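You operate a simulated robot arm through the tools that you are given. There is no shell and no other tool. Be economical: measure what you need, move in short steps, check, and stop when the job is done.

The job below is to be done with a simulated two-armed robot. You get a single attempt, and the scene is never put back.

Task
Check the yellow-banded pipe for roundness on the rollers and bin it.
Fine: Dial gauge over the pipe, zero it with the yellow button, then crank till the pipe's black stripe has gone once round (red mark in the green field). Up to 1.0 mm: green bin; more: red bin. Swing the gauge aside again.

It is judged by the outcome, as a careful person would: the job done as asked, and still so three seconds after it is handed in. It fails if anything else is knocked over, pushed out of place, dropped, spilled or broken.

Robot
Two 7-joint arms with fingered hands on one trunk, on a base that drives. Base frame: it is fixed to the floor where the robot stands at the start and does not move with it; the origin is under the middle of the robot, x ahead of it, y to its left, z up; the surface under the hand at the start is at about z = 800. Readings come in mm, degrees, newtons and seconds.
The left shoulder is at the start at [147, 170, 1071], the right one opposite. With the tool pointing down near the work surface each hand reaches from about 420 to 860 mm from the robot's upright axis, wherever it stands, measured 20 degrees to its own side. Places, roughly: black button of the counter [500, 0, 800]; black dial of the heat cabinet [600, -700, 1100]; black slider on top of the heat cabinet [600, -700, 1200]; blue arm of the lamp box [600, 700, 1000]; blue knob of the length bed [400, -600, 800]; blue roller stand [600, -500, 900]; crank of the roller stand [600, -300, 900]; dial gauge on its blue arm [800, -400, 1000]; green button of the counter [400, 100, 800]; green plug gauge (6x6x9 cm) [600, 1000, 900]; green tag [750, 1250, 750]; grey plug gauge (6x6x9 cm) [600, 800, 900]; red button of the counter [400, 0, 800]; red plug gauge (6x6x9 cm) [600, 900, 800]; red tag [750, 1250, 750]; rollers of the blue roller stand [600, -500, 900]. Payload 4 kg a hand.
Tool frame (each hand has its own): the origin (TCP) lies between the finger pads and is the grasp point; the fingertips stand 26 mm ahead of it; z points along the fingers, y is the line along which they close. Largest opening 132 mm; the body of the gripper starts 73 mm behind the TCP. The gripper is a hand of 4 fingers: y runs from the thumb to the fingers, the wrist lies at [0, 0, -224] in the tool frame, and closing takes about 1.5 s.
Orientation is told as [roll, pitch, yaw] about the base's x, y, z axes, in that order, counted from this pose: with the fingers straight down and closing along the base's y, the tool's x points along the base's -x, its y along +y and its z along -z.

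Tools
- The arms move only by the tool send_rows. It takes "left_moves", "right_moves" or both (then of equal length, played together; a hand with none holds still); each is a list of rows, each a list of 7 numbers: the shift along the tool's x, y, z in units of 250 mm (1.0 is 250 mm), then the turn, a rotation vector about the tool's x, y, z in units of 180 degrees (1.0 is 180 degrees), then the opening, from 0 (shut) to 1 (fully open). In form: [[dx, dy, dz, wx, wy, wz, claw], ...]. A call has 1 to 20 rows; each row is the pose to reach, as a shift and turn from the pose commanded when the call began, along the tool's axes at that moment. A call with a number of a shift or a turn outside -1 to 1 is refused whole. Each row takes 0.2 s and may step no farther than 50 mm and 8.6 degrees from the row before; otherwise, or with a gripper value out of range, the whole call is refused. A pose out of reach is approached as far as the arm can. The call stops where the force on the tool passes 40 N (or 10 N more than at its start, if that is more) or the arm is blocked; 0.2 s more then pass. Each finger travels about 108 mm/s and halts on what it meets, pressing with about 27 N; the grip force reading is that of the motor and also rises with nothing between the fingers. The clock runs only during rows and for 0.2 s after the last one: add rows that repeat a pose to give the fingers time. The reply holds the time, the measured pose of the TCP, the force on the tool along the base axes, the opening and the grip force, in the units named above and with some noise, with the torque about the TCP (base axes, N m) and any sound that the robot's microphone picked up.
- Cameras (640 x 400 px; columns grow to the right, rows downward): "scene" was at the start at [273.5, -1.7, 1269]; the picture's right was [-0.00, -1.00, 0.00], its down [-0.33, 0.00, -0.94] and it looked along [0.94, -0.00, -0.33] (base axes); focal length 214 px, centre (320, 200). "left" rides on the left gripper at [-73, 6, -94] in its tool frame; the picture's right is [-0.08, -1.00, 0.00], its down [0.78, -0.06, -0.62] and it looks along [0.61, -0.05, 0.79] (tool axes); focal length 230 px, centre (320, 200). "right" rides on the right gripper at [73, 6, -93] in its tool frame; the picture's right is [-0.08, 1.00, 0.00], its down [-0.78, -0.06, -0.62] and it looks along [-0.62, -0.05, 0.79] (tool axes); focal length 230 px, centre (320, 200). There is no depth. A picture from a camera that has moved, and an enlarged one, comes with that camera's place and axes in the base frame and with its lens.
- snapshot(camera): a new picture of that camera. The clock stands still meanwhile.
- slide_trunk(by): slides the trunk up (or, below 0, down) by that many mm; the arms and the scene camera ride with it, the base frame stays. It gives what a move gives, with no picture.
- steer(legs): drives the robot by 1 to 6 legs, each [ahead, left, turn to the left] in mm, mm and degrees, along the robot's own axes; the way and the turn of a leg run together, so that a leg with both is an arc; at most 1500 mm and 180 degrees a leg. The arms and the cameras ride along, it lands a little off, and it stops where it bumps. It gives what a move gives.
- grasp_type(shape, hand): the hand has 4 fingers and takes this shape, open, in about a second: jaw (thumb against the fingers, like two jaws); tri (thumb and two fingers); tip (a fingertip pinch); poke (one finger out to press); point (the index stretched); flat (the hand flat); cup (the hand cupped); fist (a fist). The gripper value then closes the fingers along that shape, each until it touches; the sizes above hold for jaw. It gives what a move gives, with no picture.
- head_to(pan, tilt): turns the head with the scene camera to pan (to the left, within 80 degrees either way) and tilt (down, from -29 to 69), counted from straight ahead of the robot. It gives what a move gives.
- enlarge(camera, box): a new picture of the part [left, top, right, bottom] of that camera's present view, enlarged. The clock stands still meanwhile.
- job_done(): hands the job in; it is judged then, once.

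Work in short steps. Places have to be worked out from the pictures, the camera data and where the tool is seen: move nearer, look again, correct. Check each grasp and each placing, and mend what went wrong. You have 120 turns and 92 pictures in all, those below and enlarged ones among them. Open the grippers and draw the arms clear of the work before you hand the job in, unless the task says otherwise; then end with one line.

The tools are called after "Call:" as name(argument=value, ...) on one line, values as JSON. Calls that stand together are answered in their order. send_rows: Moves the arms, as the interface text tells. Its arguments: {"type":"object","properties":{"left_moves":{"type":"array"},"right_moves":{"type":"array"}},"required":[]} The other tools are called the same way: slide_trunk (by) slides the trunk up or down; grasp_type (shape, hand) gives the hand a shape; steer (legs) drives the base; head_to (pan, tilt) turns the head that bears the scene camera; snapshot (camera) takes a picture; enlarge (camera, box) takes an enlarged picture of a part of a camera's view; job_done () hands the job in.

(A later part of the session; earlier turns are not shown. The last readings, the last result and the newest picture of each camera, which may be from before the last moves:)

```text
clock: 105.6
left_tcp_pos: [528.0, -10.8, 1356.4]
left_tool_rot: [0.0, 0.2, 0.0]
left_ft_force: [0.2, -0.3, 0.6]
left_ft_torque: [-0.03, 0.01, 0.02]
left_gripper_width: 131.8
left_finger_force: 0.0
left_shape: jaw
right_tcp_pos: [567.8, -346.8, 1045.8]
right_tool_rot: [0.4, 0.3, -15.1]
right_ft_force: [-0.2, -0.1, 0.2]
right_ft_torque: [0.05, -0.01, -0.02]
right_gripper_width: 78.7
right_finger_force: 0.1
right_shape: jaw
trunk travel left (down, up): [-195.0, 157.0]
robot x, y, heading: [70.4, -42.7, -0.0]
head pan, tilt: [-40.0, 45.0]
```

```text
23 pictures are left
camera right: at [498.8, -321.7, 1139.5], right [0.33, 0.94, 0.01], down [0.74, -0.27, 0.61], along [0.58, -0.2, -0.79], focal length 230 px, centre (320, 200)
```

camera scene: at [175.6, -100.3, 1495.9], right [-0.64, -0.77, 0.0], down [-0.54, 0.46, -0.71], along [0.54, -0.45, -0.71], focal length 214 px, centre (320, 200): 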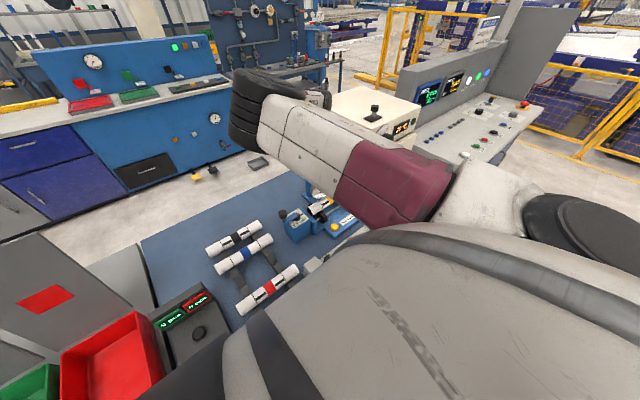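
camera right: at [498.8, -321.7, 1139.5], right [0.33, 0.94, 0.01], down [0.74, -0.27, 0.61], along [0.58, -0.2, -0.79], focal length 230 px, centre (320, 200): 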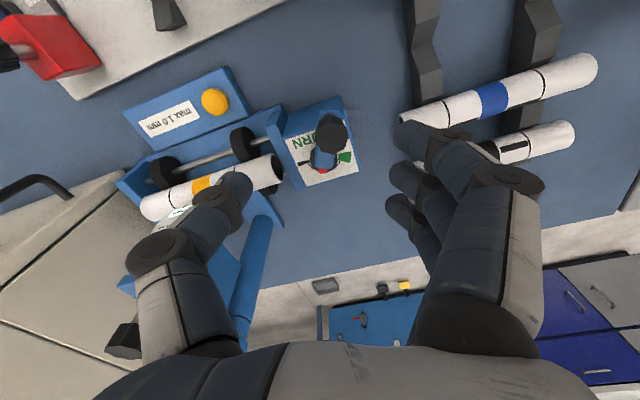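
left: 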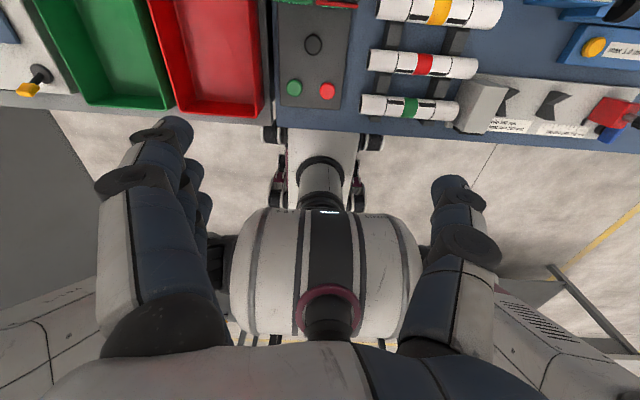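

Call:
send_rows(right_moves=[[0, 0.044, 0.1, 0, 0, 0, 0.55], [0, 0.044, 0.2, 0, 0, 0, 0.55], [0, 0.044, 0.3, 0, 0, 0, 0.55], [0, 0.044, 0.385, 0, 0, 0, 0.55], [0, 0.044, 0.385, 0, 0, 0, 0.55]])

Call:
snapshot(camera="right")

```text
clock: 106.8
left_tcp_pos: [525.4, -10.4, 1355.0]
left_tool_rot: [-0.1, 0.2, 0.1]
left_ft_force: [-0.7, -0.6, -0.2]
left_ft_torque: [0.01, 0.01, -0.01]
left_gripper_width: 131.7
left_finger_force: 0.0
left_shape: jaw
right_tcp_pos: [574.0, -338.1, 955.9]
right_tool_rot: [0.3, -0.7, -15.3]
right_ft_force: [-1.4, 0.0, -0.3]
right_ft_torque: [0.02, 0.02, -0.03]
right_gripper_width: 73.3
right_finger_force: 0.1
right_shape: jaw
trunk travel left (down, up): [-195.0, 157.0]
robot x, y, heading: [69.8, -44.7, 0.0]
head pan, tilt: [-40.0, 45.0]
```

```text
22 pictures are left
camera right: at [503.9, -312.5, 1049.3], right [0.34, 0.94, 0.01], down [0.73, -0.27, 0.63], along [0.59, -0.21, -0.78], focal length 230 px, centre (320, 200)
```

right: 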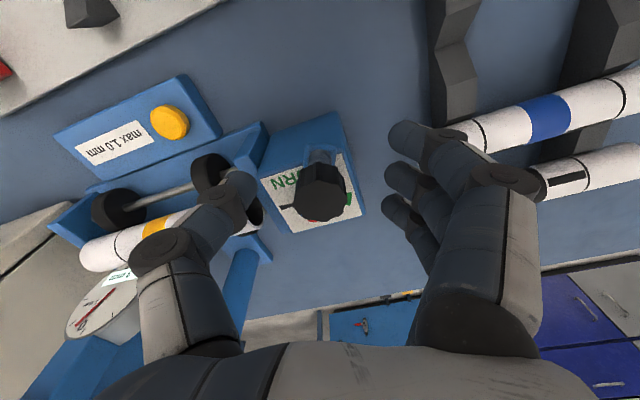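

Call:
send_rows(right_moves=[[0, 0, 0.025, 0, 0, 0, 0.45], [0, 0, 0.025, 0, 0, 0, 0.3], [0, 0, 0.025, 0, 0, 0, 0.2], [0, 0, 0.025, 0, 0, 0, 0.1], [0, 0, 0.025, 0, 0, 0, 0.1]])

Call:
snapshot(camera="right")

```text
clock: 108.0
left_tcp_pos: [527.1, -12.0, 1356.3]
left_tool_rot: [0.0, 0.3, 0.1]
left_ft_force: [0.2, 0.0, -0.2]
left_ft_torque: [0.0, 0.03, 0.03]
left_gripper_width: 132.0
left_finger_force: 0.1
left_shape: jaw
right_tcp_pos: [573.3, -342.2, 946.2]
right_tool_rot: [0.1, -0.4, -15.7]
right_ft_force: [1.3, -4.1, 0.9]
right_ft_torque: [0.11, -0.1, -0.15]
right_gripper_width: 3.8
right_finger_force: 26.9
right_shape: jaw
trunk travel left (down, up): [-195.0, 157.0]
robot x, y, heading: [65.5, -44.5, -0.2]
head pan, tilt: [-40.0, 45.0]
```

```text
21 pictures are left
camera right: at [503.5, -315.5, 1040.7], right [0.34, 0.94, 0.0], down [0.73, -0.27, 0.62], along [0.58, -0.21, -0.78], focal length 230 px, centre (320, 200)
```

right: 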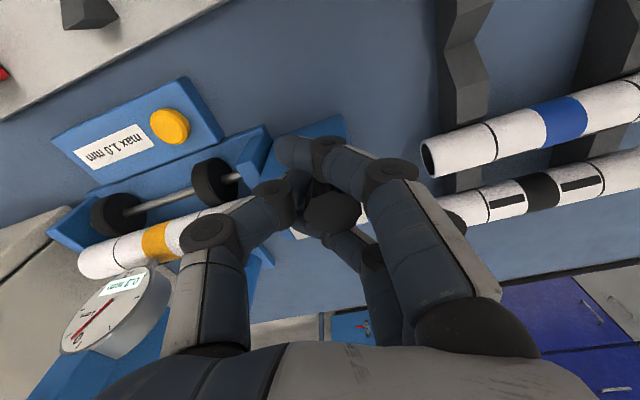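

The knob stem is caged. I continue counter-clockwise while turning the hand so the fingers keep pushing along the tangent.

Call:
send_rows(right_moves=[[0.014, -0.034, 0, 0, 0, -0.02, 0.05], [0.011, -0.064, 0, 0, 0, -0.06, 0.05], [0.004, -0.093, 0, 0, 0, -0.1, 0.05], [-0.008, -0.121, 0, 0, 0, -0.145, 0.05], [-0.024, -0.147, 0, 0, 0, -0.19, 0.05]])

Call:
snapshot(camera="right")

```text
clock: 109.2
left_tcp_pos: [527.3, -10.9, 1355.9]
left_tool_rot: [-0.1, 0.2, -0.1]
left_ft_force: [-0.1, -0.7, -1.0]
left_ft_torque: [0.03, -0.01, 0.02]
left_gripper_width: 132.0
left_finger_force: 0.0
left_shape: jaw
right_tcp_pos: [571.5, -376.4, 950.1]
right_tool_rot: [-0.4, -0.6, 18.8]
right_ft_force: [-0.3, 1.2, -2.0]
right_ft_torque: [0.02, 0.01, 0.08]
right_gripper_width: 7.5
right_finger_force: 0.0
right_shape: jaw
trunk travel left (down, up): [-195.0, 157.0]
robot x, y, heading: [68.7, -46.5, -0.3]
head pan, tilt: [-40.0, 45.0]
```

```text
20 pictures are left
camera right: at [498.6, -394.2, 1043.6], right [-0.25, 0.97, 0.0], down [0.75, 0.2, 0.63], along [0.61, 0.15, -0.78], focal length 230 px, centre (320, 200)
```

right: 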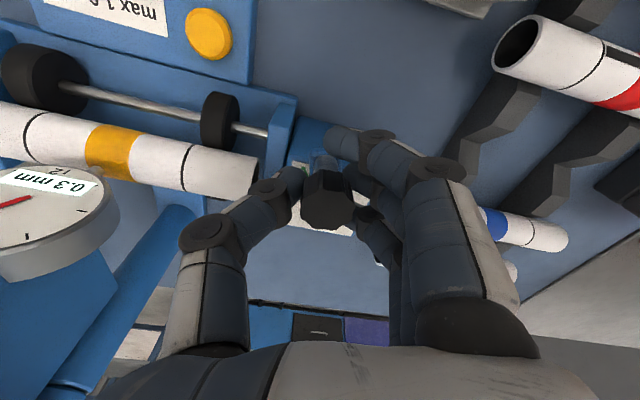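

The grip is good now: knob at about 200°, dial 0.3 mm. I continue to about 237°.

Call:
send_rows(right_moves=[[-0.003, -0.03, 0, 0, 0, -0.035, 0.0], [-0.012, -0.059, 0, 0, 0, -0.07, 0.0], [-0.024, -0.086, 0, 0, 0, -0.1, 0.0], [-0.041, -0.112, 0, 0, 0, -0.107, 0.0]])

Call:
snapshot(camera="right")

```text
clock: 110.2
left_tcp_pos: [525.7, -13.2, 1356.2]
left_tool_rot: [0.1, 0.1, 0.1]
left_ft_force: [0.3, 0.5, -0.6]
left_ft_torque: [0.03, 0.01, -0.01]
left_gripper_width: 131.9
left_finger_force: 0.1
left_shape: jaw
right_tcp_pos: [589.1, -398.5, 950.7]
right_tool_rot: [-1.4, 0.5, 39.1]
right_ft_force: [-16.7, -11.2, -12.8]
right_ft_torque: [-0.08, 0.38, 0.31]
right_gripper_width: 0.0
right_finger_force: 27.0
right_shape: jaw
trunk travel left (down, up): [-195.0, 157.0]
robot x, y, heading: [62.4, -42.6, -0.1]
head pan, tilt: [-40.0, 45.0]
```

```text
19 pictures are left
camera right: at [527.9, -437.9, 1045.0], right [-0.57, 0.82, -0.02], down [0.64, 0.46, 0.61], along [0.51, 0.33, -0.79], focal length 230 px, centre (320, 200)
```

right: 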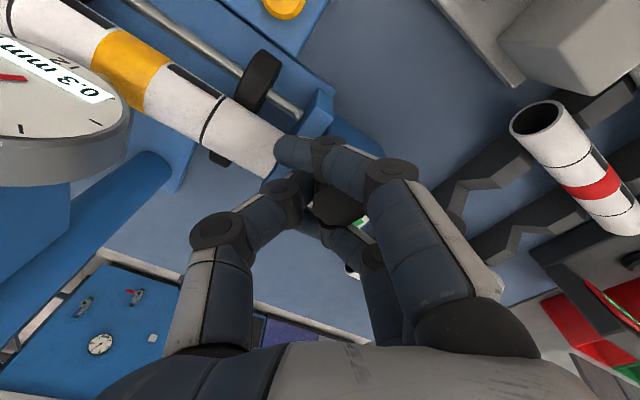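

The black stripe is coming round again and the knob is at about 229°. I go a little further.

Call:
send_rows(right_moves=[[-0.012, -0.028, 0, 0, 0, 0, 0.0], [-0.028, -0.053, 0, 0, 0, 0, 0.0], [-0.028, -0.053, 0, 0, 0, 0, 0.0]])

Call:
enlarge(camera="right", box=[0, 0, 400, 250])

```text
clock: 111.0
left_tcp_pos: [526.7, -14.1, 1355.3]
left_tool_rot: [0.2, 0.1, 0.0]
left_ft_force: [0.4, 0.2, 0.1]
left_ft_torque: [-0.02, 0.01, 0.01]
left_gripper_width: 132.2
left_finger_force: 0.1
left_shape: jaw
right_tcp_pos: [602.4, -405.8, 950.8]
right_tool_rot: [-1.5, 0.8, 39.2]
right_ft_force: [-17.9, -21.9, -16.5]
right_ft_torque: [0.23, -0.13, 0.45]
right_gripper_width: 0.0
right_finger_force: 26.7
right_shape: jaw
trunk travel left (down, up): [-195.0, 157.0]
robot x, y, heading: [66.1, -46.7, 0.1]
head pan, tilt: [-40.0, 45.0]
```

```text
1.60 times, centred on (200, 125) of right
camera zoom: at [541.9, -445.3, 1045.4], right [-0.57, 0.82, -0.03], down [0.64, 0.47, 0.61], along [0.51, 0.33, -0.79], focal length 368 px, centre (512, 320)
```

zoom: 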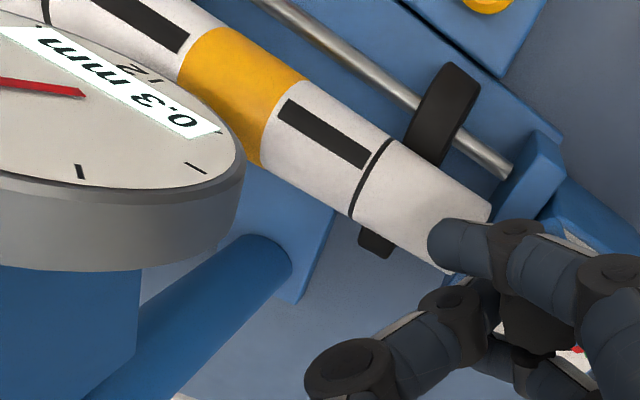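

The stripe is almost back. I release carefully, lift and check the red mark against the green field.

Call:
send_rows(right_moves=[[0, 0, 0, 0, 0, 0, 0.3], [0, 0, 0, 0, 0, 0, 0.55], [0, 0, 0, 0, 0, 0, 0.6], [0, 0, -0.15, 0, 0, 0, 0.6], [0, 0, -0.3, 0, 0, 0, 0.6], [0, 0, -0.4, 0, 0, 0, 0.6]])

Call:
snapshot(camera="right")

```text
clock: 112.4
left_tcp_pos: [527.3, -10.0, 1355.4]
left_tool_rot: [0.0, 0.1, 0.1]
left_ft_force: [-0.4, 0.2, 0.4]
left_ft_torque: [-0.01, 0.0, 0.04]
left_gripper_width: 132.0
left_finger_force: 0.1
left_shape: jaw
right_tcp_pos: [598.4, -407.0, 1042.2]
right_tool_rot: [-0.1, 0.6, 38.0]
right_ft_force: [0.4, -0.4, 0.3]
right_ft_torque: [0.01, -0.01, 0.0]
right_gripper_width: 78.8
right_finger_force: 0.1
right_shape: jaw
trunk travel left (down, up): [-195.0, 157.0]
robot x, y, heading: [68.3, -45.0, -0.0]
head pan, tilt: [-40.0, 45.0]
```

```text
17 pictures are left
camera right: at [538.3, -446.4, 1137.3], right [-0.55, 0.83, 0.0], down [0.66, 0.44, 0.61], along [0.51, 0.33, -0.79], focal length 230 px, centre (320, 200)
```

right: 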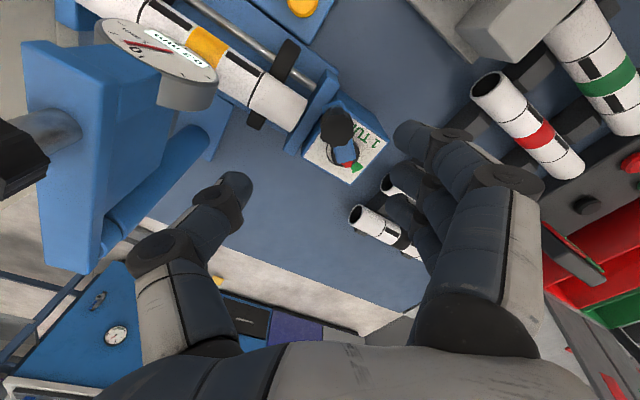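

Call:
enlarge(camera="right", box=[290, 90, 410, 190])

```text
4.00 times, centred on (350, 140) of right
camera zoom: at [538.3, -446.4, 1137.3], right [-0.55, 0.83, 0.0], down [0.66, 0.44, 0.61], along [0.51, 0.33, -0.79], focal length 920 px, centre (200, 440)
```

zoom: 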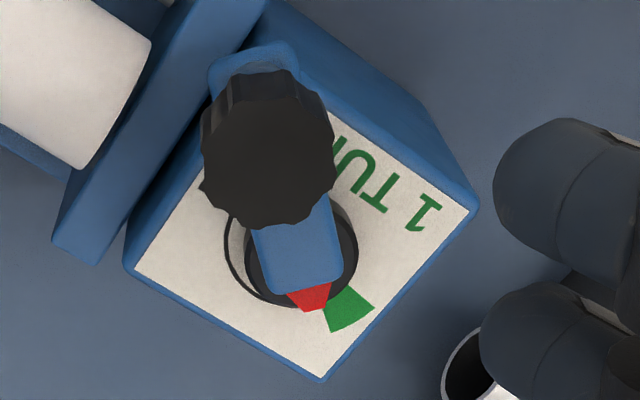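

The red mark is about 25° short of the green field. I regrip the knob at about [586,-399] with the present orientation, which is across the crank arm.

Call:
send_rows(right_moves=[[0.018, 0.055, 0.05, 0, 0, 0, 0.6], [0.018, 0.055, 0.2, 0, 0, 0, 0.55], [0.018, 0.055, 0.3, 0, 0, 0, 0.55], [0.018, 0.055, 0.37, 0, 0, 0, 0.55], [0.018, 0.055, 0.37, 0, 0, 0, 0.4], [0.018, 0.055, 0.37, 0, 0, 0, 0.25], [0.018, 0.055, 0.37, 0, 0, 0, 0.1], [0.018, 0.055, 0.37, 0, 0, 0, 0.1]])

Call:
snapshot(camera="right")

```text
clock: 114.2
left_tcp_pos: [526.5, -11.5, 1356.1]
left_tool_rot: [0.1, 0.2, 0.0]
left_ft_force: [0.1, 0.4, 0.4]
left_ft_torque: [0.0, 0.01, -0.01]
left_gripper_width: 131.9
left_finger_force: 0.1
left_shape: jaw
right_tcp_pos: [589.7, -404.5, 957.8]
right_tool_rot: [-0.8, 0.0, 37.7]
right_ft_force: [2.4, -2.5, 2.8]
right_ft_torque: [-0.02, 0.04, -0.16]
right_gripper_width: 6.5
right_finger_force: 27.0
right_shape: jaw
trunk travel left (down, up): [-195.0, 157.0]
robot x, y, heading: [65.3, -43.7, 0.0]
head pan, tilt: [-40.0, 45.0]
```

```text
15 pictures are left
camera right: at [527.5, -443.0, 1051.3], right [-0.55, 0.84, -0.01], down [0.65, 0.44, 0.62], along [0.52, 0.33, -0.79], focal length 230 px, centre (320, 200)
```

right: 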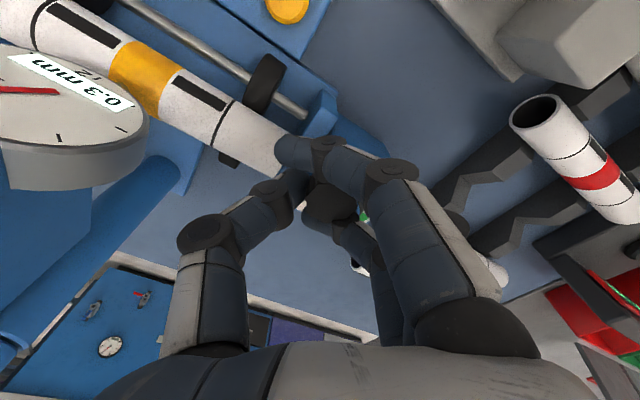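

Call:
send_rows(right_moves=[[-0.008, -0.028, 0, 0, 0, 0, 0.05], [-0.021, -0.055, 0, 0, 0, 0, 0.05], [-0.04, -0.082, 0, 0, 0, 0, 0.05], [-0.058, -0.1, 0, 0, 0, 0, 0.05], [-0.058, -0.1, 0, 0, 0, 0, 0.05]])

Call:
send_rows(right_moves=[[0, 0, 0, 0, 0, 0, 0.3], [0, 0, 0, 0, 0, 0, 0.55], [0, 0, 0, 0, 0, 0, 0.6], [0, 0, -0.15, 0, 0, 0, 0.6], [0, 0, -0.3, 0, 0, 0, 0.6], [0, 0, -0.4, 0, 0, 0, 0.6]])

Call:
enlarge(camera="right", box=[200, 60, 440, 220])

```text
clock: 115.4
left_tcp_pos: [526.2, -11.1, 1356.3]
left_tool_rot: [0.0, 0.1, -0.1]
left_ft_force: [0.4, -0.2, 0.0]
left_ft_torque: [0.03, -0.05, -0.02]
left_gripper_width: 131.8
left_finger_force: 0.1
left_shape: jaw
right_tcp_pos: [617.9, -412.2, 959.0]
right_tool_rot: [-1.4, 0.3, 38.4]
right_ft_force: [-7.3, -5.8, -2.0]
right_ft_torque: [0.04, 0.22, 0.15]
right_gripper_width: 1.5
right_finger_force: 26.8
right_shape: jaw
trunk travel left (down, up): [-195.0, 157.0]
robot x, y, heading: [66.2, -44.3, 0.2]
head pan, tilt: [-40.0, 45.0]
```

```text
clock: 116.8
left_tcp_pos: [526.1, -10.5, 1355.8]
left_tool_rot: [0.0, 0.2, 0.0]
left_ft_force: [0.4, 0.9, 0.5]
left_ft_torque: [0.04, 0.01, 0.0]
left_gripper_width: 131.8
left_finger_force: 0.1
left_shape: jaw
right_tcp_pos: [612.0, -411.3, 1052.0]
right_tool_rot: [-0.3, 0.7, 37.9]
right_ft_force: [0.3, -0.7, 0.6]
right_ft_torque: [-0.01, 0.02, 0.0]
right_gripper_width: 78.7
right_finger_force: 0.0
right_shape: jaw
trunk travel left (down, up): [-195.0, 157.0]
robot x, y, heading: [68.2, -45.4, -0.1]
head pan, tilt: [-40.0, 45.0]
```

```text
2.50 times, centred on (320, 140) of right
camera zoom: at [553.0, -451.4, 1145.1], right [-0.55, 0.83, 0.0], down [0.66, 0.44, 0.61], along [0.51, 0.33, -0.79], focal length 575 px, centre (320, 350)
```

zoom: 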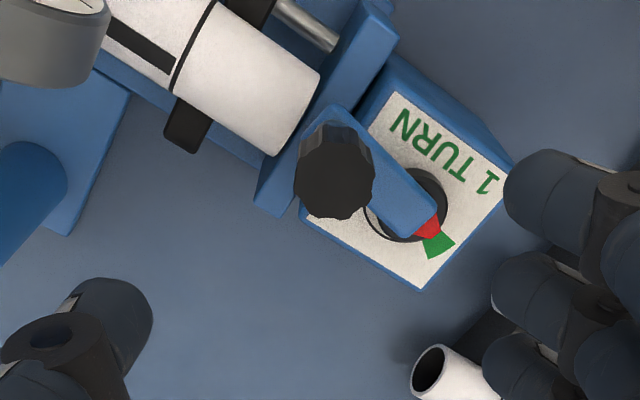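

The red mark now points into the green field. I read the dial.

Call:
snapshot(camera="right")

Call:
enlarge(camera="right", box=[60, 0, 260, 120])

```text
13 pictures are left
camera right: at [553.0, -451.4, 1145.1], right [-0.55, 0.83, 0.0], down [0.66, 0.44, 0.61], along [0.51, 0.33, -0.79], focal length 230 px, centre (320, 200)
```

right: 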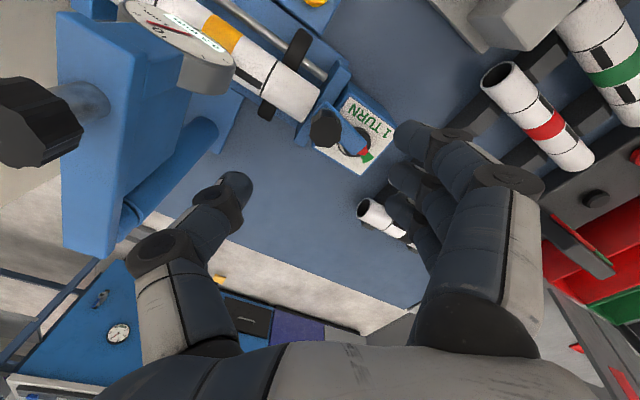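

```text
3.20 times, centred on (160, 60) of right
camera zoom: at [553.0, -451.4, 1145.1], right [-0.55, 0.83, 0.0], down [0.66, 0.44, 0.61], along [0.51, 0.33, -0.79], focal length 736 px, centre (832, 648)
```

zoom: 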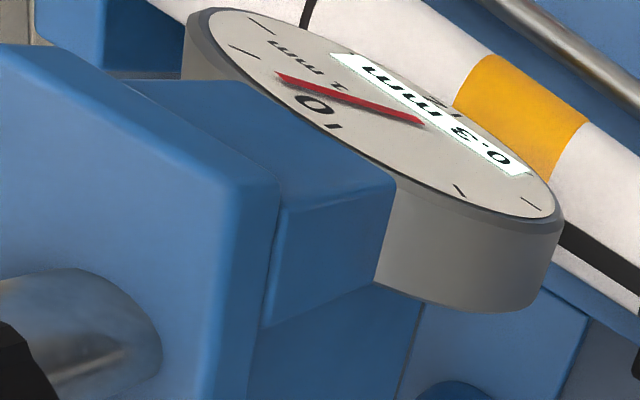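

The gauge shows 0.3 mm (held since halfway), which is ≤ 1.0, so the pipe goes in the green bin. Now I swing the gauge aside, first raising the trunk for reach.

Call:
slide_trunk(by=140)

```text
clock: 118.4
left_tcp_pos: [527.8, -9.9, 1495.1]
left_tool_rot: [-0.1, 0.2, 0.1]
left_ft_force: [-0.2, -0.2, 0.0]
left_ft_torque: [0.02, -0.02, 0.03]
left_gripper_width: 131.8
left_finger_force: 0.0
left_shape: jaw
right_tcp_pos: [614.7, -411.9, 1199.3]
right_tool_rot: [-1.0, -0.1, 37.9]
right_ft_force: [1.0, 0.5, -0.5]
right_ft_torque: [0.03, 0.0, -0.01]
right_gripper_width: 78.9
right_finger_force: 0.1
right_shape: jaw
trunk travel left (down, up): [-335.0, 17.0]
robot x, y, heading: [67.9, -46.4, -0.2]
head pan, tilt: [-40.0, 45.0]
```

Call:
send_rows(right_moves=[[0.045, -0.083, 0.07, -0.001, 0, 0.032, 0.65], [0.09, -0.167, 0.14, -0.002, 0, 0.064, 0.65], [0.136, -0.25, 0.21, -0.003, 0, 0.096, 0.65], [0.181, -0.334, 0.28, -0.004, 0, 0.128, 0.65], [0.226, -0.417, 0.35, -0.0055, 0, 0.16, 0.65], [0.226, -0.417, 0.35, -0.0055, 0, 0.16, 0.65]])

Call:
snapshot(camera="right")

```text
clock: 119.8
left_tcp_pos: [525.2, -8.5, 1495.7]
left_tool_rot: [0.0, 0.2, 0.0]
left_ft_force: [-0.1, 0.2, 0.1]
left_ft_torque: [-0.03, 0.0, -0.03]
left_gripper_width: 132.0
left_finger_force: 0.0
left_shape: jaw
right_tcp_pos: [646.0, -509.4, 1117.8]
right_tool_rot: [-1.9, 0.6, 12.1]
right_ft_force: [0.3, -0.4, 0.0]
right_ft_torque: [-0.01, 0.03, 0.02]
right_gripper_width: 85.6
right_finger_force: 0.1
right_shape: jaw
trunk travel left (down, up): [-335.0, 17.0]
robot x, y, heading: [71.1, -44.4, 0.0]
head pan, tilt: [-40.0, 45.0]
```

```text
11 pictures are left
camera right: at [574.6, -515.2, 1213.0], right [-0.13, 0.99, -0.03], down [0.78, 0.13, 0.61], along [0.61, 0.05, -0.79], focal length 230 px, centre (320, 200)
```

right: 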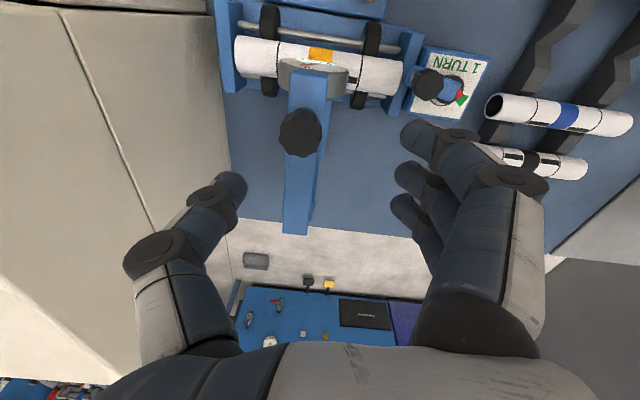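

Call:
send_rows(right_moves=[[0, 0, 0, 0, 0, 0, 0.65], [0, 0, 0, 0, 0, 0, 0.65]])

```text
clock: 120.4
left_tcp_pos: [525.4, -10.6, 1495.7]
left_tool_rot: [0.0, 0.1, -0.1]
left_ft_force: [-0.1, -0.2, -0.4]
left_ft_torque: [-0.02, 0.0, -0.02]
left_gripper_width: 131.9
left_finger_force: 0.0
left_shape: jaw
right_tcp_pos: [647.2, -509.3, 1117.8]
right_tool_rot: [-1.8, 0.6, 12.1]
right_ft_force: [-0.5, 1.2, 0.6]
right_ft_torque: [0.02, 0.03, -0.03]
right_gripper_width: 85.3
right_finger_force: 0.1
right_shape: jaw
trunk travel left (down, up): [-335.0, 17.0]
robot x, y, heading: [64.2, -45.1, -0.0]
head pan, tilt: [-40.0, 45.0]
```

Call:
send_rows(right_moves=[[0.025, -0.03, 0, -0.0105, -0.003, 0, 0.65], [0.053, -0.064, 0, -0.0105, -0.003, 0, 0.65], [0.053, -0.064, 0.0, -0.0105, -0.003, 0, 0.65]])

```text
clock: 121.2
left_tcp_pos: [527.0, -10.1, 1496.7]
left_tool_rot: [0.0, 0.3, 0.0]
left_ft_force: [0.0, -0.7, -0.1]
left_ft_torque: [0.0, 0.01, 0.01]
left_gripper_width: 131.7
left_finger_force: 0.0
left_shape: jaw
right_tcp_pos: [637.0, -529.8, 1118.4]
right_tool_rot: [0.1, 0.0, 12.1]
right_ft_force: [0.0, 0.1, 0.5]
right_ft_torque: [-0.01, -0.02, 0.01]
right_gripper_width: 85.3
right_finger_force: 0.1
right_shape: jaw
trunk travel left (down, up): [-335.0, 17.0]
robot x, y, heading: [68.6, -43.2, 0.2]
head pan, tilt: [-40.0, 45.0]
```

The hand is right over the gauge knob. I descend to z≈1042 and grip.

Call:
send_rows(right_moves=[[0, 0.008, 0.1, 0, 0, 0, 0.65], [0, 0.008, 0.2, 0, 0, 0, 0.65], [0, 0.008, 0.305, 0, 0, 0, 0.65], [0, 0.008, 0.305, 0, 0, 0, 0.45], [0, 0.008, 0.305, 0, 0, 0, 0.3], [0, 0.008, 0.305, 0, 0, 0, 0.15], [0, 0.008, 0.305, 0, 0, 0, 0.1], [0, 0.008, 0.305, 0, 0, 0, 0.1]])

```text
clock: 123.0
left_tcp_pos: [526.9, -10.0, 1496.2]
left_tool_rot: [0.0, 0.2, 0.0]
left_ft_force: [-0.1, 0.7, 0.5]
left_ft_torque: [0.0, 0.02, 0.0]
left_gripper_width: 132.0
left_finger_force: 0.1
left_shape: jaw
right_tcp_pos: [636.1, -526.3, 1043.4]
right_tool_rot: [-0.1, 0.2, 12.0]
right_ft_force: [-0.6, 2.8, -3.0]
right_ft_torque: [0.11, 0.0, -0.2]
right_gripper_width: 23.3
right_finger_force: 26.7
right_shape: jaw
trunk travel left (down, up): [-335.0, 17.0]
robot x, y, heading: [65.4, -44.5, 0.0]
head pan, tilt: [-40.0, 45.0]
```

The gauge knob is gripped. I swing it back along the arc, the first 48°.

Call:
send_rows(right_moves=[[-0.015, 0.065, 0, 0, 0, 0.044, 0.1], [-0.044, 0.124, 0, 0, 0, 0.088, 0.1], [-0.08, 0.178, 0, 0, 0, 0.132, 0.1], [-0.124, 0.227, 0, 0, 0, 0.176, 0.1], [-0.174, 0.269, 0, 0, 0, 0.22, 0.1], [-0.23, 0.304, 0, 0, 0, 0.264, 0.1]])

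```text
clock: 124.4
left_tcp_pos: [525.8, -8.6, 1495.6]
left_tool_rot: [0.0, 0.1, 0.1]
left_ft_force: [0.0, -0.3, 1.5]
left_ft_torque: [0.02, 0.02, 0.0]
left_gripper_width: 131.9
left_finger_force: 0.0
left_shape: jaw
right_tcp_pos: [676.5, -440.1, 1041.4]
right_tool_rot: [0.0, 0.0, -35.6]
right_ft_force: [-7.5, 3.4, 2.6]
right_ft_torque: [0.07, 0.12, -0.5]
right_gripper_width: 23.5
right_finger_force: 27.1
right_shape: jaw
trunk travel left (down, up): [-335.0, 17.0]
robot x, y, heading: [67.1, -43.8, 0.0]
head pan, tilt: [-40.0, 45.0]
```

Call:
send_rows(right_moves=[[-0.02, 0.062, 0, 0, 0, 0.034, 0.1], [-0.05, 0.121, 0, 0, 0, 0.068, 0.1], [-0.087, 0.175, 0, 0, 0, 0.102, 0.1], [-0.13, 0.224, 0, 0, 0, 0.136, 0.1], [-0.165, 0.25, 0, 0, 0, 0.16, 0.1]])

```text
clock: 125.6
left_tcp_pos: [526.4, -8.0, 1495.4]
left_tool_rot: [-0.1, 0.2, 0.1]
left_ft_force: [-0.3, -0.5, -0.7]
left_ft_torque: [0.01, 0.0, 0.01]
left_gripper_width: 131.8
left_finger_force: 0.1
left_shape: jaw
right_tcp_pos: [745.4, -410.7, 1042.3]
right_tool_rot: [0.0, 0.1, -64.2]
right_ft_force: [-13.1, 13.5, -3.5]
right_ft_torque: [0.23, 0.23, -1.53]
right_gripper_width: 24.1
right_finger_force: 27.9
right_shape: jaw
trunk travel left (down, up): [-335.0, 17.0]
robot x, y, heading: [71.0, -43.9, 0.4]
head pan, tilt: [-40.0, 45.0]
```

The gauge is back aside. I release, lift and withdraw toward the pipe.

Call:
send_rows(right_moves=[[0, 0, 0, 0, 0, 0, 0.3], [0, 0, 0, 0, 0, 0, 0.5], [0, 0, 0, 0, 0, 0, 0.65], [0, 0, 0, 0, 0, 0, 0.65], [0, 0, -0.15, 0, 0, 0, 0.65], [0, 0, -0.3, 0, 0, 0, 0.65], [0.03, -0.12, -0.42, 0, 0, 0, 0.65], [0.06, -0.26, -0.5, 0, 0, 0, 0.65], [0.06, -0.4, -0.55, 0, 0, 0, 0.65]])

Call:
snapshot(camera="right")

```text
clock: 127.6
left_tcp_pos: [526.0, -9.5, 1495.6]
left_tool_rot: [0.0, 0.1, 0.0]
left_ft_force: [-0.7, -0.9, -1.1]
left_ft_torque: [-0.01, 0.01, 0.0]
left_gripper_width: 131.6
left_finger_force: 0.0
left_shape: jaw
right_tcp_pos: [648.8, -444.8, 1177.6]
right_tool_rot: [0.1, 0.0, -64.3]
right_ft_force: [0.5, -0.2, 0.2]
right_ft_torque: [0.0, 0.0, -0.03]
right_gripper_width: 85.4
right_finger_force: 0.0
right_shape: jaw
trunk travel left (down, up): [-335.0, 17.0]
robot x, y, heading: [66.0, -46.1, 0.1]
head pan, tilt: [-40.0, 45.0]
```

```text
10 pictures are left
camera right: at [622.1, -375.7, 1272.1], right [0.93, 0.36, 0.0], down [0.29, -0.73, 0.62], along [0.22, -0.57, -0.79], focal length 230 px, centre (320, 200)
```

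right: 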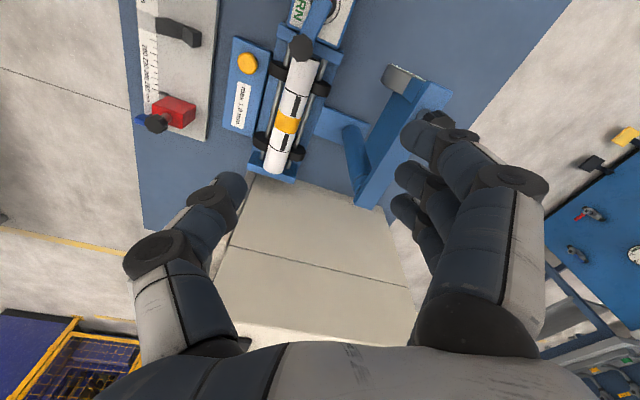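

The gauge is aside and the crank is in green. I go back to the earlier working position: steer back and left, raise the hand, lower the trunk.

Call:
steer(legs=[[-66, 100, 0]])

Call:
send_rows(right_moves=[[0, 0, -0.12, 0, 0, 0, 0.6], [0, 0, -0.25, 0, 0, 0, 0.55]])

Call:
slide_trunk(by=-220)

```text
clock: 129.2
left_tcp_pos: [462.9, 89.5, 1495.2]
left_tool_rot: [-0.1, 0.2, 0.0]
left_ft_force: [-0.3, -0.4, 0.1]
left_ft_torque: [0.01, -0.02, 0.02]
left_gripper_width: 132.2
left_finger_force: 0.2
left_shape: jaw
right_tcp_pos: [584.8, -344.4, 1178.1]
right_tool_rot: [0.0, 0.0, -64.2]
right_ft_force: [1.3, 0.1, 0.2]
right_ft_torque: [0.03, -0.03, 0.0]
right_gripper_width: 85.3
right_finger_force: 0.1
right_shape: jaw
trunk travel left (down, up): [-335.0, 17.0]
robot x, y, heading: [5.5, 55.1, -0.0]
head pan, tilt: [-40.0, 45.0]
```

```text
clock: 129.8
left_tcp_pos: [461.7, 88.4, 1496.7]
left_tool_rot: [0.0, 0.2, 0.1]
left_ft_force: [-0.5, 0.4, 0.2]
left_ft_torque: [0.0, 0.01, 0.01]
left_gripper_width: 131.9
left_finger_force: 0.1
left_shape: jaw
right_tcp_pos: [584.5, -343.6, 1241.3]
right_tool_rot: [0.1, 0.0, -64.2]
right_ft_force: [-0.3, 1.1, -0.6]
right_ft_torque: [0.0, 0.03, -0.01]
right_gripper_width: 73.6
right_finger_force: 0.1
right_shape: jaw
trunk travel left (down, up): [-335.0, 17.0]
robot x, y, heading: [5.5, 55.5, 0.0]
head pan, tilt: [-40.0, 45.0]
```

```text
clock: 132.1
left_tcp_pos: [555.7, 89.2, 1169.4]
left_tool_rot: [0.1, 14.4, 0.1]
left_ft_force: [0.4, -0.1, 0.3]
left_ft_torque: [0.0, -0.03, 0.02]
left_gripper_width: 131.9
left_finger_force: 0.1
left_shape: jaw
right_tcp_pos: [573.0, -367.5, 1012.2]
right_tool_rot: [0.1, 1.6, -67.3]
right_ft_force: [0.5, 0.5, 0.0]
right_ft_torque: [-0.02, -0.01, -0.01]
right_gripper_width: 73.4
right_finger_force: 0.2
right_shape: jaw
trunk travel left (down, up): [-115.0, 237.0]
robot x, y, heading: [0.6, 57.7, -0.2]
head pan, tilt: [-40.0, 45.0]
```

Call:
send_rows(right_moves=[[-0.127, -0.012, 0, 0, -0.003, 0.025, 0.52], [-0.253, -0.024, 0, 0, -0.005, 0.05, 0.52], [-0.38, -0.036, 0, 0, -0.007, 0.075, 0.52], [-0.506, -0.048, 0, 0, -0.009, 0.1, 0.52], [-0.633, -0.061, 0, 0, -0.009, 0.125, 0.52], [-0.633, -0.061, 0, 0, -0.009, 0.125, 0.52]])

Call:
snapshot(camera="right")

```text
clock: 133.5
left_tcp_pos: [555.5, 89.8, 1168.3]
left_tool_rot: [0.0, 14.4, 0.0]
left_ft_force: [0.5, 0.1, 0.1]
left_ft_torque: [0.01, -0.04, 0.01]
left_gripper_width: 131.9
left_finger_force: 0.0
left_shape: jaw
right_tcp_pos: [641.6, -496.0, 1018.9]
right_tool_rot: [0.3, -1.6, -86.7]
right_ft_force: [0.3, 0.1, 0.6]
right_ft_torque: [0.01, 0.01, 0.01]
right_gripper_width: 69.4
right_finger_force: 0.1
right_shape: jaw
trunk travel left (down, up): [-115.0, 237.0]
robot x, y, heading: [1.8, 53.4, 0.3]
head pan, tilt: [-40.0, 45.0]
```

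```text
9 pictures are left
camera right: at [642.2, -420.3, 1112.2], right [1.0, -0.02, 0.01], down [-0.02, -0.77, 0.64], along [-0.01, -0.64, -0.77], focal length 230 px, centre (320, 200)
```

right: 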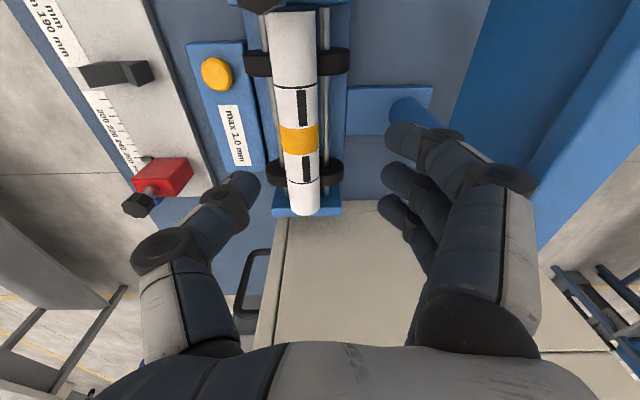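

Call:
send_rows(right_moves=[[-0.045, -0.045, 0, 0.002, 0.009, 0.018, 0.52], [-0.087, -0.089, 0.1, 0.002, 0.009, 0.018, 0.52], [-0.087, -0.089, 0.25, 0.002, 0.009, 0.018, 0.52], [-0.087, -0.089, 0.25, 0.002, 0.009, 0.018, 0.52]])

```text
clock: 134.5
left_tcp_pos: [555.3, 89.4, 1169.7]
left_tool_rot: [0.0, 14.5, -0.1]
left_ft_force: [-0.9, -0.3, 0.7]
left_ft_torque: [0.0, -0.01, 0.01]
left_gripper_width: 131.8
left_finger_force: 0.0
left_shape: jaw
right_tcp_pos: [619.3, -520.1, 957.4]
right_tool_rot: [0.0, 0.0, -89.9]
right_ft_force: [0.7, 0.6, -0.2]
right_ft_torque: [-0.04, -0.03, -0.01]
right_gripper_width: 69.1
right_finger_force: 0.1
right_shape: jaw
trunk travel left (down, up): [-115.0, 237.0]
robot x, y, heading: [3.5, 53.2, -0.0]
head pan, tilt: [-40.0, 45.0]
```

I descend, grip and lift a little. Then I shift away from the crank knob and lift on.

Call:
send_rows(right_moves=[[0, 0.005, 0.12, 0, 0, 0, 0.52], [0, 0.005, 0.22, 0, 0, 0, 0.52], [0, 0.005, 0.288, 0, 0, 0, 0.52], [0, 0.005, 0.288, 0, 0, 0, 0.35], [0, 0.005, 0.288, 0, 0, 0, 0.2], [0, 0.005, 0.288, 0, 0, 0, 0.1], [0, 0.005, 0.288, 0, 0, 0, 0.1], [0, 0.005, 0.288, 0, 0, 0, 0.1]])

Call:
send_rows(right_moves=[[0, 0, -0.03, 0, 0, 0, 0.1], [0, 0, -0.06, 0, 0, 0, 0.1], [-0.025, 0.035, -0.065, 0, 0, 0, 0.1], [-0.048, 0.07, -0.07, 0, 0, 0, 0.1], [-0.048, 0.07, -0.07, 0, 0, 0, 0.1]])

Call:
snapshot(camera="right")

```text
clock: 136.3
left_tcp_pos: [555.8, 89.8, 1168.9]
left_tool_rot: [0.0, 14.6, 0.0]
left_ft_force: [0.3, 0.1, 0.6]
left_ft_torque: [-0.02, 0.0, 0.01]
left_gripper_width: 131.9
left_finger_force: 0.0
left_shape: jaw
right_tcp_pos: [620.4, -520.5, 884.3]
right_tool_rot: [0.0, 0.1, -89.9]
right_ft_force: [-1.0, -0.1, -0.7]
right_ft_torque: [0.0, 0.0, 0.0]
right_gripper_width: 27.3
right_finger_force: 27.1
right_shape: jaw
trunk travel left (down, up): [-115.0, 237.0]
robot x, y, heading: [2.2, 55.4, 0.1]
head pan, tilt: [-40.0, 45.0]
```

```text
clock: 137.5
left_tcp_pos: [555.3, 89.5, 1167.9]
left_tool_rot: [0.0, 14.5, 0.1]
left_ft_force: [-0.6, 0.6, -0.2]
left_ft_torque: [0.03, 0.0, 0.0]
left_gripper_width: 131.9
left_finger_force: 0.1
left_shape: jaw
right_tcp_pos: [638.5, -531.1, 903.6]
right_tool_rot: [0.1, 0.0, -89.9]
right_ft_force: [-0.2, 0.2, -2.2]
right_ft_torque: [0.0, -0.01, -0.01]
right_gripper_width: 27.5
right_finger_force: 26.7
right_shape: jaw
trunk travel left (down, up): [-115.0, 237.0]
robot x, y, heading: [1.8, 56.6, -0.2]
head pan, tilt: [-40.0, 45.0]
```

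```text
8 pictures are left
camera right: at [644.6, -457.5, 997.5], right [1.0, -0.08, 0.0], down [-0.06, -0.79, 0.62], along [-0.05, -0.61, -0.79], focal length 230 px, centre (320, 200)
```

right: 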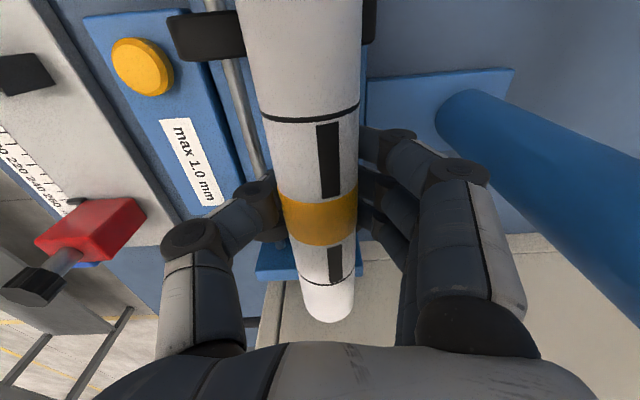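

The pipe is held and clear. I lift it high, pull it toward me and drive left toward the bins.

Call:
send_rows(right_moves=[[0, 0, -0.15, 0, 0, 0, 0.1], [0, 0, -0.3, 0, 0, 0, 0.1], [0, 0, -0.45, 0, 0, 0, 0.1], [0, -0.08, -0.58, 0, 0, 0, 0.1], [0, -0.2, -0.7, 0, 0, 0, 0.1], [0, -0.34, -0.72, 0, 0, 0, 0.1]])

Call:
steer(legs=[[0, 500, 0]])

Call:
send_rows(right_moves=[[0.1, 0, 0, 0, 0, -0.03, 0.1], [0.2, 0, 0, 0, 0, -0.06, 0.1], [0.3, 0, 0, 0, 0, -0.1, 0.1], [0.4, 0, 0, 0, 0, -0.14, 0.1], [0.5, -0.02, 0, 0, 0, -0.18, 0.1], [0.6, -0.04, 0, 0, 0, -0.22, 0.1], [0.7, -0.06, 0, 0, 0, -0.26, 0.1], [0.8, -0.08, 0, 0, 0, -0.3, 0.1], [0.9, -0.1, 0, 0, 0, -0.34, 0.1], [0.98, -0.1, 0, 0, 0, -0.38, 0.1]])

Call:
head_to(pan=-15, tilt=45)

Call:
snapshot(camera="scene")

```text
clock: 138.9
left_tcp_pos: [555.8, 89.7, 1168.9]
left_tool_rot: [0.0, 14.5, 0.0]
left_ft_force: [0.2, 0.0, 0.0]
left_ft_torque: [-0.01, 0.01, 0.01]
left_gripper_width: 131.9
left_finger_force: 0.0
left_shape: jaw
right_tcp_pos: [551.7, -529.1, 1084.3]
right_tool_rot: [0.1, 0.2, -90.1]
right_ft_force: [-1.1, 0.0, -0.6]
right_ft_torque: [-0.02, -0.01, 0.01]
right_gripper_width: 26.9
right_finger_force: 27.7
right_shape: jaw
trunk travel left (down, up): [-115.0, 237.0]
robot x, y, heading: [3.5, 56.2, -0.0]
head pan, tilt: [-40.0, 45.0]
```

```text
clock: 143.7
left_tcp_pos: [558.1, 572.5, 1168.8]
left_tool_rot: [0.0, 14.6, -0.4]
left_ft_force: [-0.5, -0.2, 0.1]
left_ft_torque: [-0.01, 0.03, -0.01]
left_gripper_width: 131.8
left_finger_force: 0.1
left_shape: jaw
right_tcp_pos: [548.5, -44.8, 1082.9]
right_tool_rot: [-0.1, 0.1, -90.4]
right_ft_force: [-0.9, 0.2, -0.5]
right_ft_torque: [-0.03, -0.03, 0.02]
right_gripper_width: 27.4
right_finger_force: 27.1
right_shape: jaw
trunk travel left (down, up): [-115.0, 237.0]
robot x, y, heading: [4.6, 543.0, -0.5]
head pan, tilt: [-40.0, 45.0]
```

```text
clock: 145.9
left_tcp_pos: [557.3, 573.0, 1169.1]
left_tool_rot: [0.0, 14.6, -0.4]
left_ft_force: [0.3, 0.1, -0.5]
left_ft_torque: [0.0, -0.01, 0.0]
left_gripper_width: 132.1
left_finger_force: 0.1
left_shape: jaw
right_tcp_pos: [524.4, 187.7, 1071.2]
right_tool_rot: [2.9, 2.2, -23.8]
right_ft_force: [-0.9, -0.3, -1.3]
right_ft_torque: [-0.01, 0.02, -0.03]
right_gripper_width: 27.1
right_finger_force: 27.1
right_shape: jaw
trunk travel left (down, up): [-115.0, 237.0]
robot x, y, heading: [2.4, 540.7, -0.5]
head pan, tilt: [-40.0, 45.0]
```

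```text
clock: 146.8
left_tcp_pos: [558.5, 572.9, 1168.4]
left_tool_rot: [0.0, 14.5, -0.4]
left_ft_force: [1.3, 0.7, -0.8]
left_ft_torque: [0.03, 0.04, 0.02]
left_gripper_width: 131.6
left_finger_force: 0.1
left_shape: jaw
right_tcp_pos: [524.2, 189.0, 1072.5]
right_tool_rot: [3.2, 2.1, -24.0]
right_ft_force: [0.0, -0.2, -0.6]
right_ft_torque: [-0.01, 0.04, -0.01]
right_gripper_width: 27.0
right_finger_force: 27.0
right_shape: jaw
trunk travel left (down, up): [-115.0, 237.0]
robot x, y, heading: [8.0, 544.4, -0.4]
head pan, tilt: [-15.0, 45.0]
```

```text
7 pictures are left
camera scene: at [220.0, 477.4, 1273.7], right [-0.7, -0.71, 0.0], down [-0.4, 0.4, -0.82], along [0.58, -0.58, -0.57], focal length 214 px, centre (320, 200)
```

scene: 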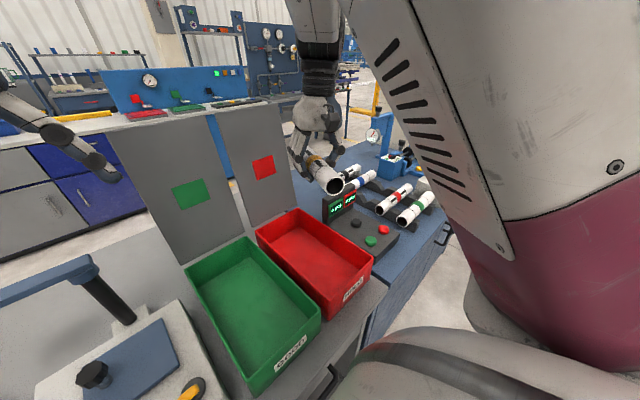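

The green "GOOD" bin spans about x 365–660, y 321–476. I bring the pipe over its centre [512,398], turned along x.

Call:
send_rows(right_moves=[[0.064, 0.125, 0, 0.003, -0.002, -0.022, 0.1], [0.129, 0.249, 0, 0.006, -0.004, -0.044, 0.1], [0.193, 0.374, 0, 0.009, -0.006, -0.066, 0.1], [0.257, 0.5, 0, 0.012, -0.008, -0.088, 0.1], [0.322, 0.623, 0, 0.015, -0.01, -0.11, 0.1], [0.386, 0.748, 0, 0.017, -0.0117, -0.133, 0.1], [0.386, 0.748, 0, 0.017, -0.0117, -0.133, 0.1]])

Call:
snapshot(camera="right")

```text
clock: 148.4
left_tcp_pos: [556.9, 572.3, 1167.4]
left_tool_rot: [0.0, 14.5, -0.5]
left_ft_force: [0.2, -0.4, -0.2]
left_ft_torque: [0.0, 0.02, 0.03]
left_gripper_width: 131.8
left_finger_force: 0.2
left_shape: jaw
right_tcp_pos: [622.9, 382.7, 1050.1]
right_tool_rot: [0.6, -0.4, -0.6]
right_ft_force: [-0.5, -0.6, -1.5]
right_ft_torque: [0.04, 0.0, 0.01]
right_gripper_width: 14.9
right_finger_force: 26.9
right_shape: jaw
right hand out of reach, approached as far as the arm can: row 1, 2, 3, 4, 5, 6, 7
trunk travel left (down, up): [-115.0, 237.0]
robot x, y, heading: [3.6, 543.4, -0.5]
head pan, tilt: [-15.0, 45.0]
```

```text
6 pictures are left
camera right: at [548.8, 388.9, 1143.6], right [0.09, 1.0, 0.01], down [0.78, -0.08, 0.62], along [0.62, -0.05, -0.78], focal length 230 px, centre (320, 200)
```

right: 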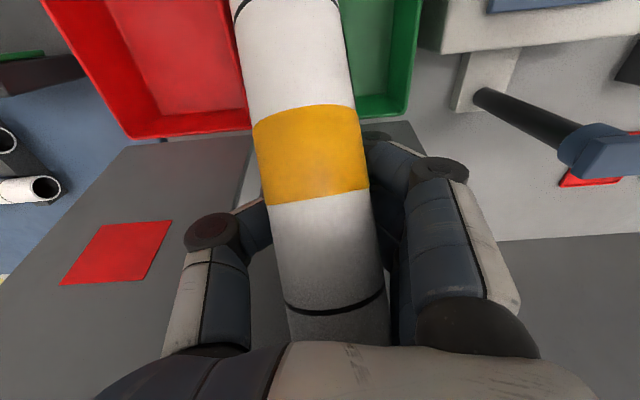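

The arm overshot to x≈623 and the pipe has tilted in the grip, probably against the back board. I move back toward the bin centre and up.

Call:
send_rows(right_moves=[[0.08, 0, -0.04, 0, 0, 0, 0.05], [0.16, 0.01, -0.08, 0, 0, 0, 0.05], [0.24, 0.02, -0.1, 0, 0, 0, 0.05], [0.32, 0.03, -0.12, 0, 0, 0, 0.05], [0.4, 0.04, -0.12, 0, 0, 0, 0.05]])

Call:
snapshot(camera="right")

```text
clock: 149.6
left_tcp_pos: [558.1, 572.3, 1169.1]
left_tool_rot: [0.1, 14.4, -0.4]
left_ft_force: [-0.3, 0.2, -0.9]
left_ft_torque: [-0.03, 0.0, 0.0]
left_gripper_width: 131.6
left_finger_force: 0.1
left_shape: jaw
right_tcp_pos: [625.6, 387.2, 1065.5]
right_tool_rot: [1.0, -0.8, -0.3]
right_ft_force: [0.2, -0.1, -1.1]
right_ft_torque: [0.01, -0.05, 0.01]
right_gripper_width: 0.2
right_finger_force: 27.0
right_shape: jaw
right hand out of reach, approached as far as the arm can: row 1, 2, 3, 4, 5
trunk travel left (down, up): [-115.0, 237.0]
robot x, y, heading: [4.6, 537.9, -0.4]
head pan, tilt: [-15.0, 45.0]
```

```text
5 pictures are left
camera right: at [551.0, 392.6, 1158.2], right [0.08, 1.0, 0.02], down [0.78, -0.07, 0.63], along [0.63, -0.04, -0.78], focal length 230 px, centre (320, 200)
```

right: 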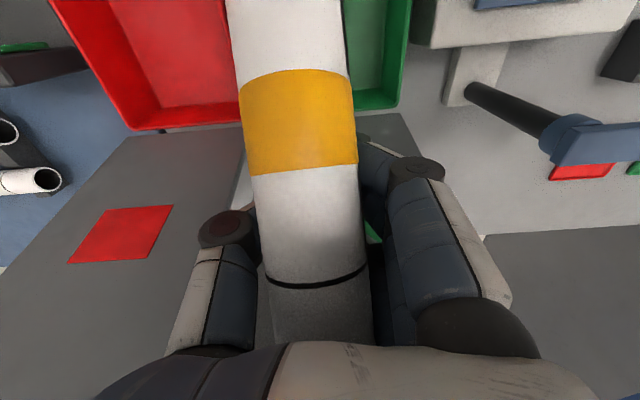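

The pipe is cradled in the closed fingers. The arm will not move inward, so I use the base to bring it back over the bin.

Call:
steer(legs=[[-110, 8, 0]])

Call:
snapshot(camera="scene")

```text
clock: 150.8
left_tcp_pos: [449.8, 580.0, 1168.2]
left_tool_rot: [-0.1, 14.5, -0.3]
left_ft_force: [0.7, -0.4, -0.2]
left_ft_torque: [-0.02, -0.02, -0.01]
left_gripper_width: 132.0
left_finger_force: 0.1
left_shape: jaw
right_tcp_pos: [515.7, 396.3, 1066.9]
right_tool_rot: [0.8, -1.0, -0.2]
right_ft_force: [-0.2, -1.0, -0.9]
right_ft_torque: [0.02, -0.05, -0.01]
right_gripper_width: 0.0
right_finger_force: 26.6
right_shape: jaw
trunk travel left (down, up): [-115.0, 237.0]
robot x, y, heading: [-105.2, 554.1, -0.1]
head pan, tilt: [-15.0, 45.0]
```

```text
4 pictures are left
camera scene: at [132.4, 515.1, 1282.3], right [-0.37, -0.93, 0.0], down [-0.45, 0.18, -0.87], along [0.81, -0.32, -0.49], focal length 214 px, centre (320, 200)
```

scene: 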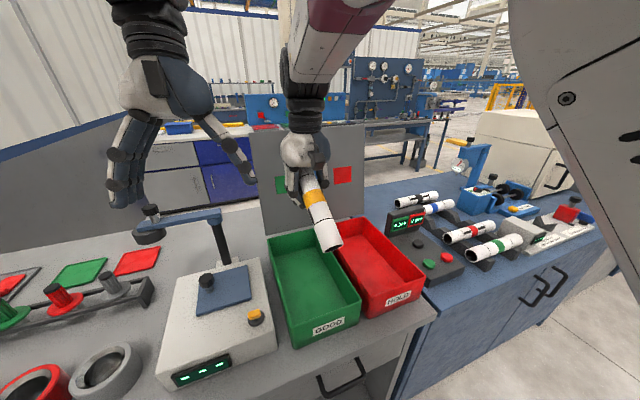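

The pipe is still held, tilted slightly, over the green bin, with its centre at about x 480. I nudge 30 mm ahead and lower the hand.

Call:
steer(legs=[[32, 0, 0]])

Call:
send_rows(right_moves=[[0, 0, 0.12, 0, 0, 0, 0.0], [0, 0, 0.24, 0, 0, 0, 0.0], [0, 0, 0.36, 0, 0, 0, 0.0], [0, 0, 0.44, 0, 0, 0, 0.0]])

```text
clock: 151.6
left_tcp_pos: [482.1, 581.2, 1168.5]
left_tool_rot: [0.0, 14.5, -0.4]
left_ft_force: [-0.8, -0.6, 0.4]
left_ft_torque: [0.01, 0.04, 0.01]
left_gripper_width: 131.8
left_finger_force: 0.0
left_shape: jaw
right_tcp_pos: [548.5, 392.8, 1064.4]
right_tool_rot: [1.2, -0.8, -0.6]
right_ft_force: [0.3, 0.3, -0.6]
right_ft_torque: [0.02, 0.0, -0.03]
right_gripper_width: 0.1
right_finger_force: 26.2
right_shape: jaw
trunk travel left (down, up): [-115.0, 237.0]
robot x, y, heading: [-76.2, 551.5, -0.3]
head pan, tilt: [-15.0, 45.0]
```

```text
clock: 152.6
left_tcp_pos: [480.8, 581.1, 1167.9]
left_tool_rot: [0.0, 14.5, -0.4]
left_ft_force: [0.2, -1.0, 0.2]
left_ft_torque: [0.01, -0.01, 0.02]
left_gripper_width: 131.9
left_finger_force: 0.1
left_shape: jaw
right_tcp_pos: [553.7, 381.2, 966.9]
right_tool_rot: [4.9, -1.2, -3.2]
right_ft_force: [0.2, 0.2, -0.2]
right_ft_torque: [0.0, -0.03, 0.01]
right_gripper_width: 0.1
right_finger_force: 26.7
right_shape: jaw
trunk travel left (down, up): [-115.0, 237.0]
robot x, y, heading: [-72.5, 549.6, -0.2]
head pan, tilt: [-15.0, 45.0]
```

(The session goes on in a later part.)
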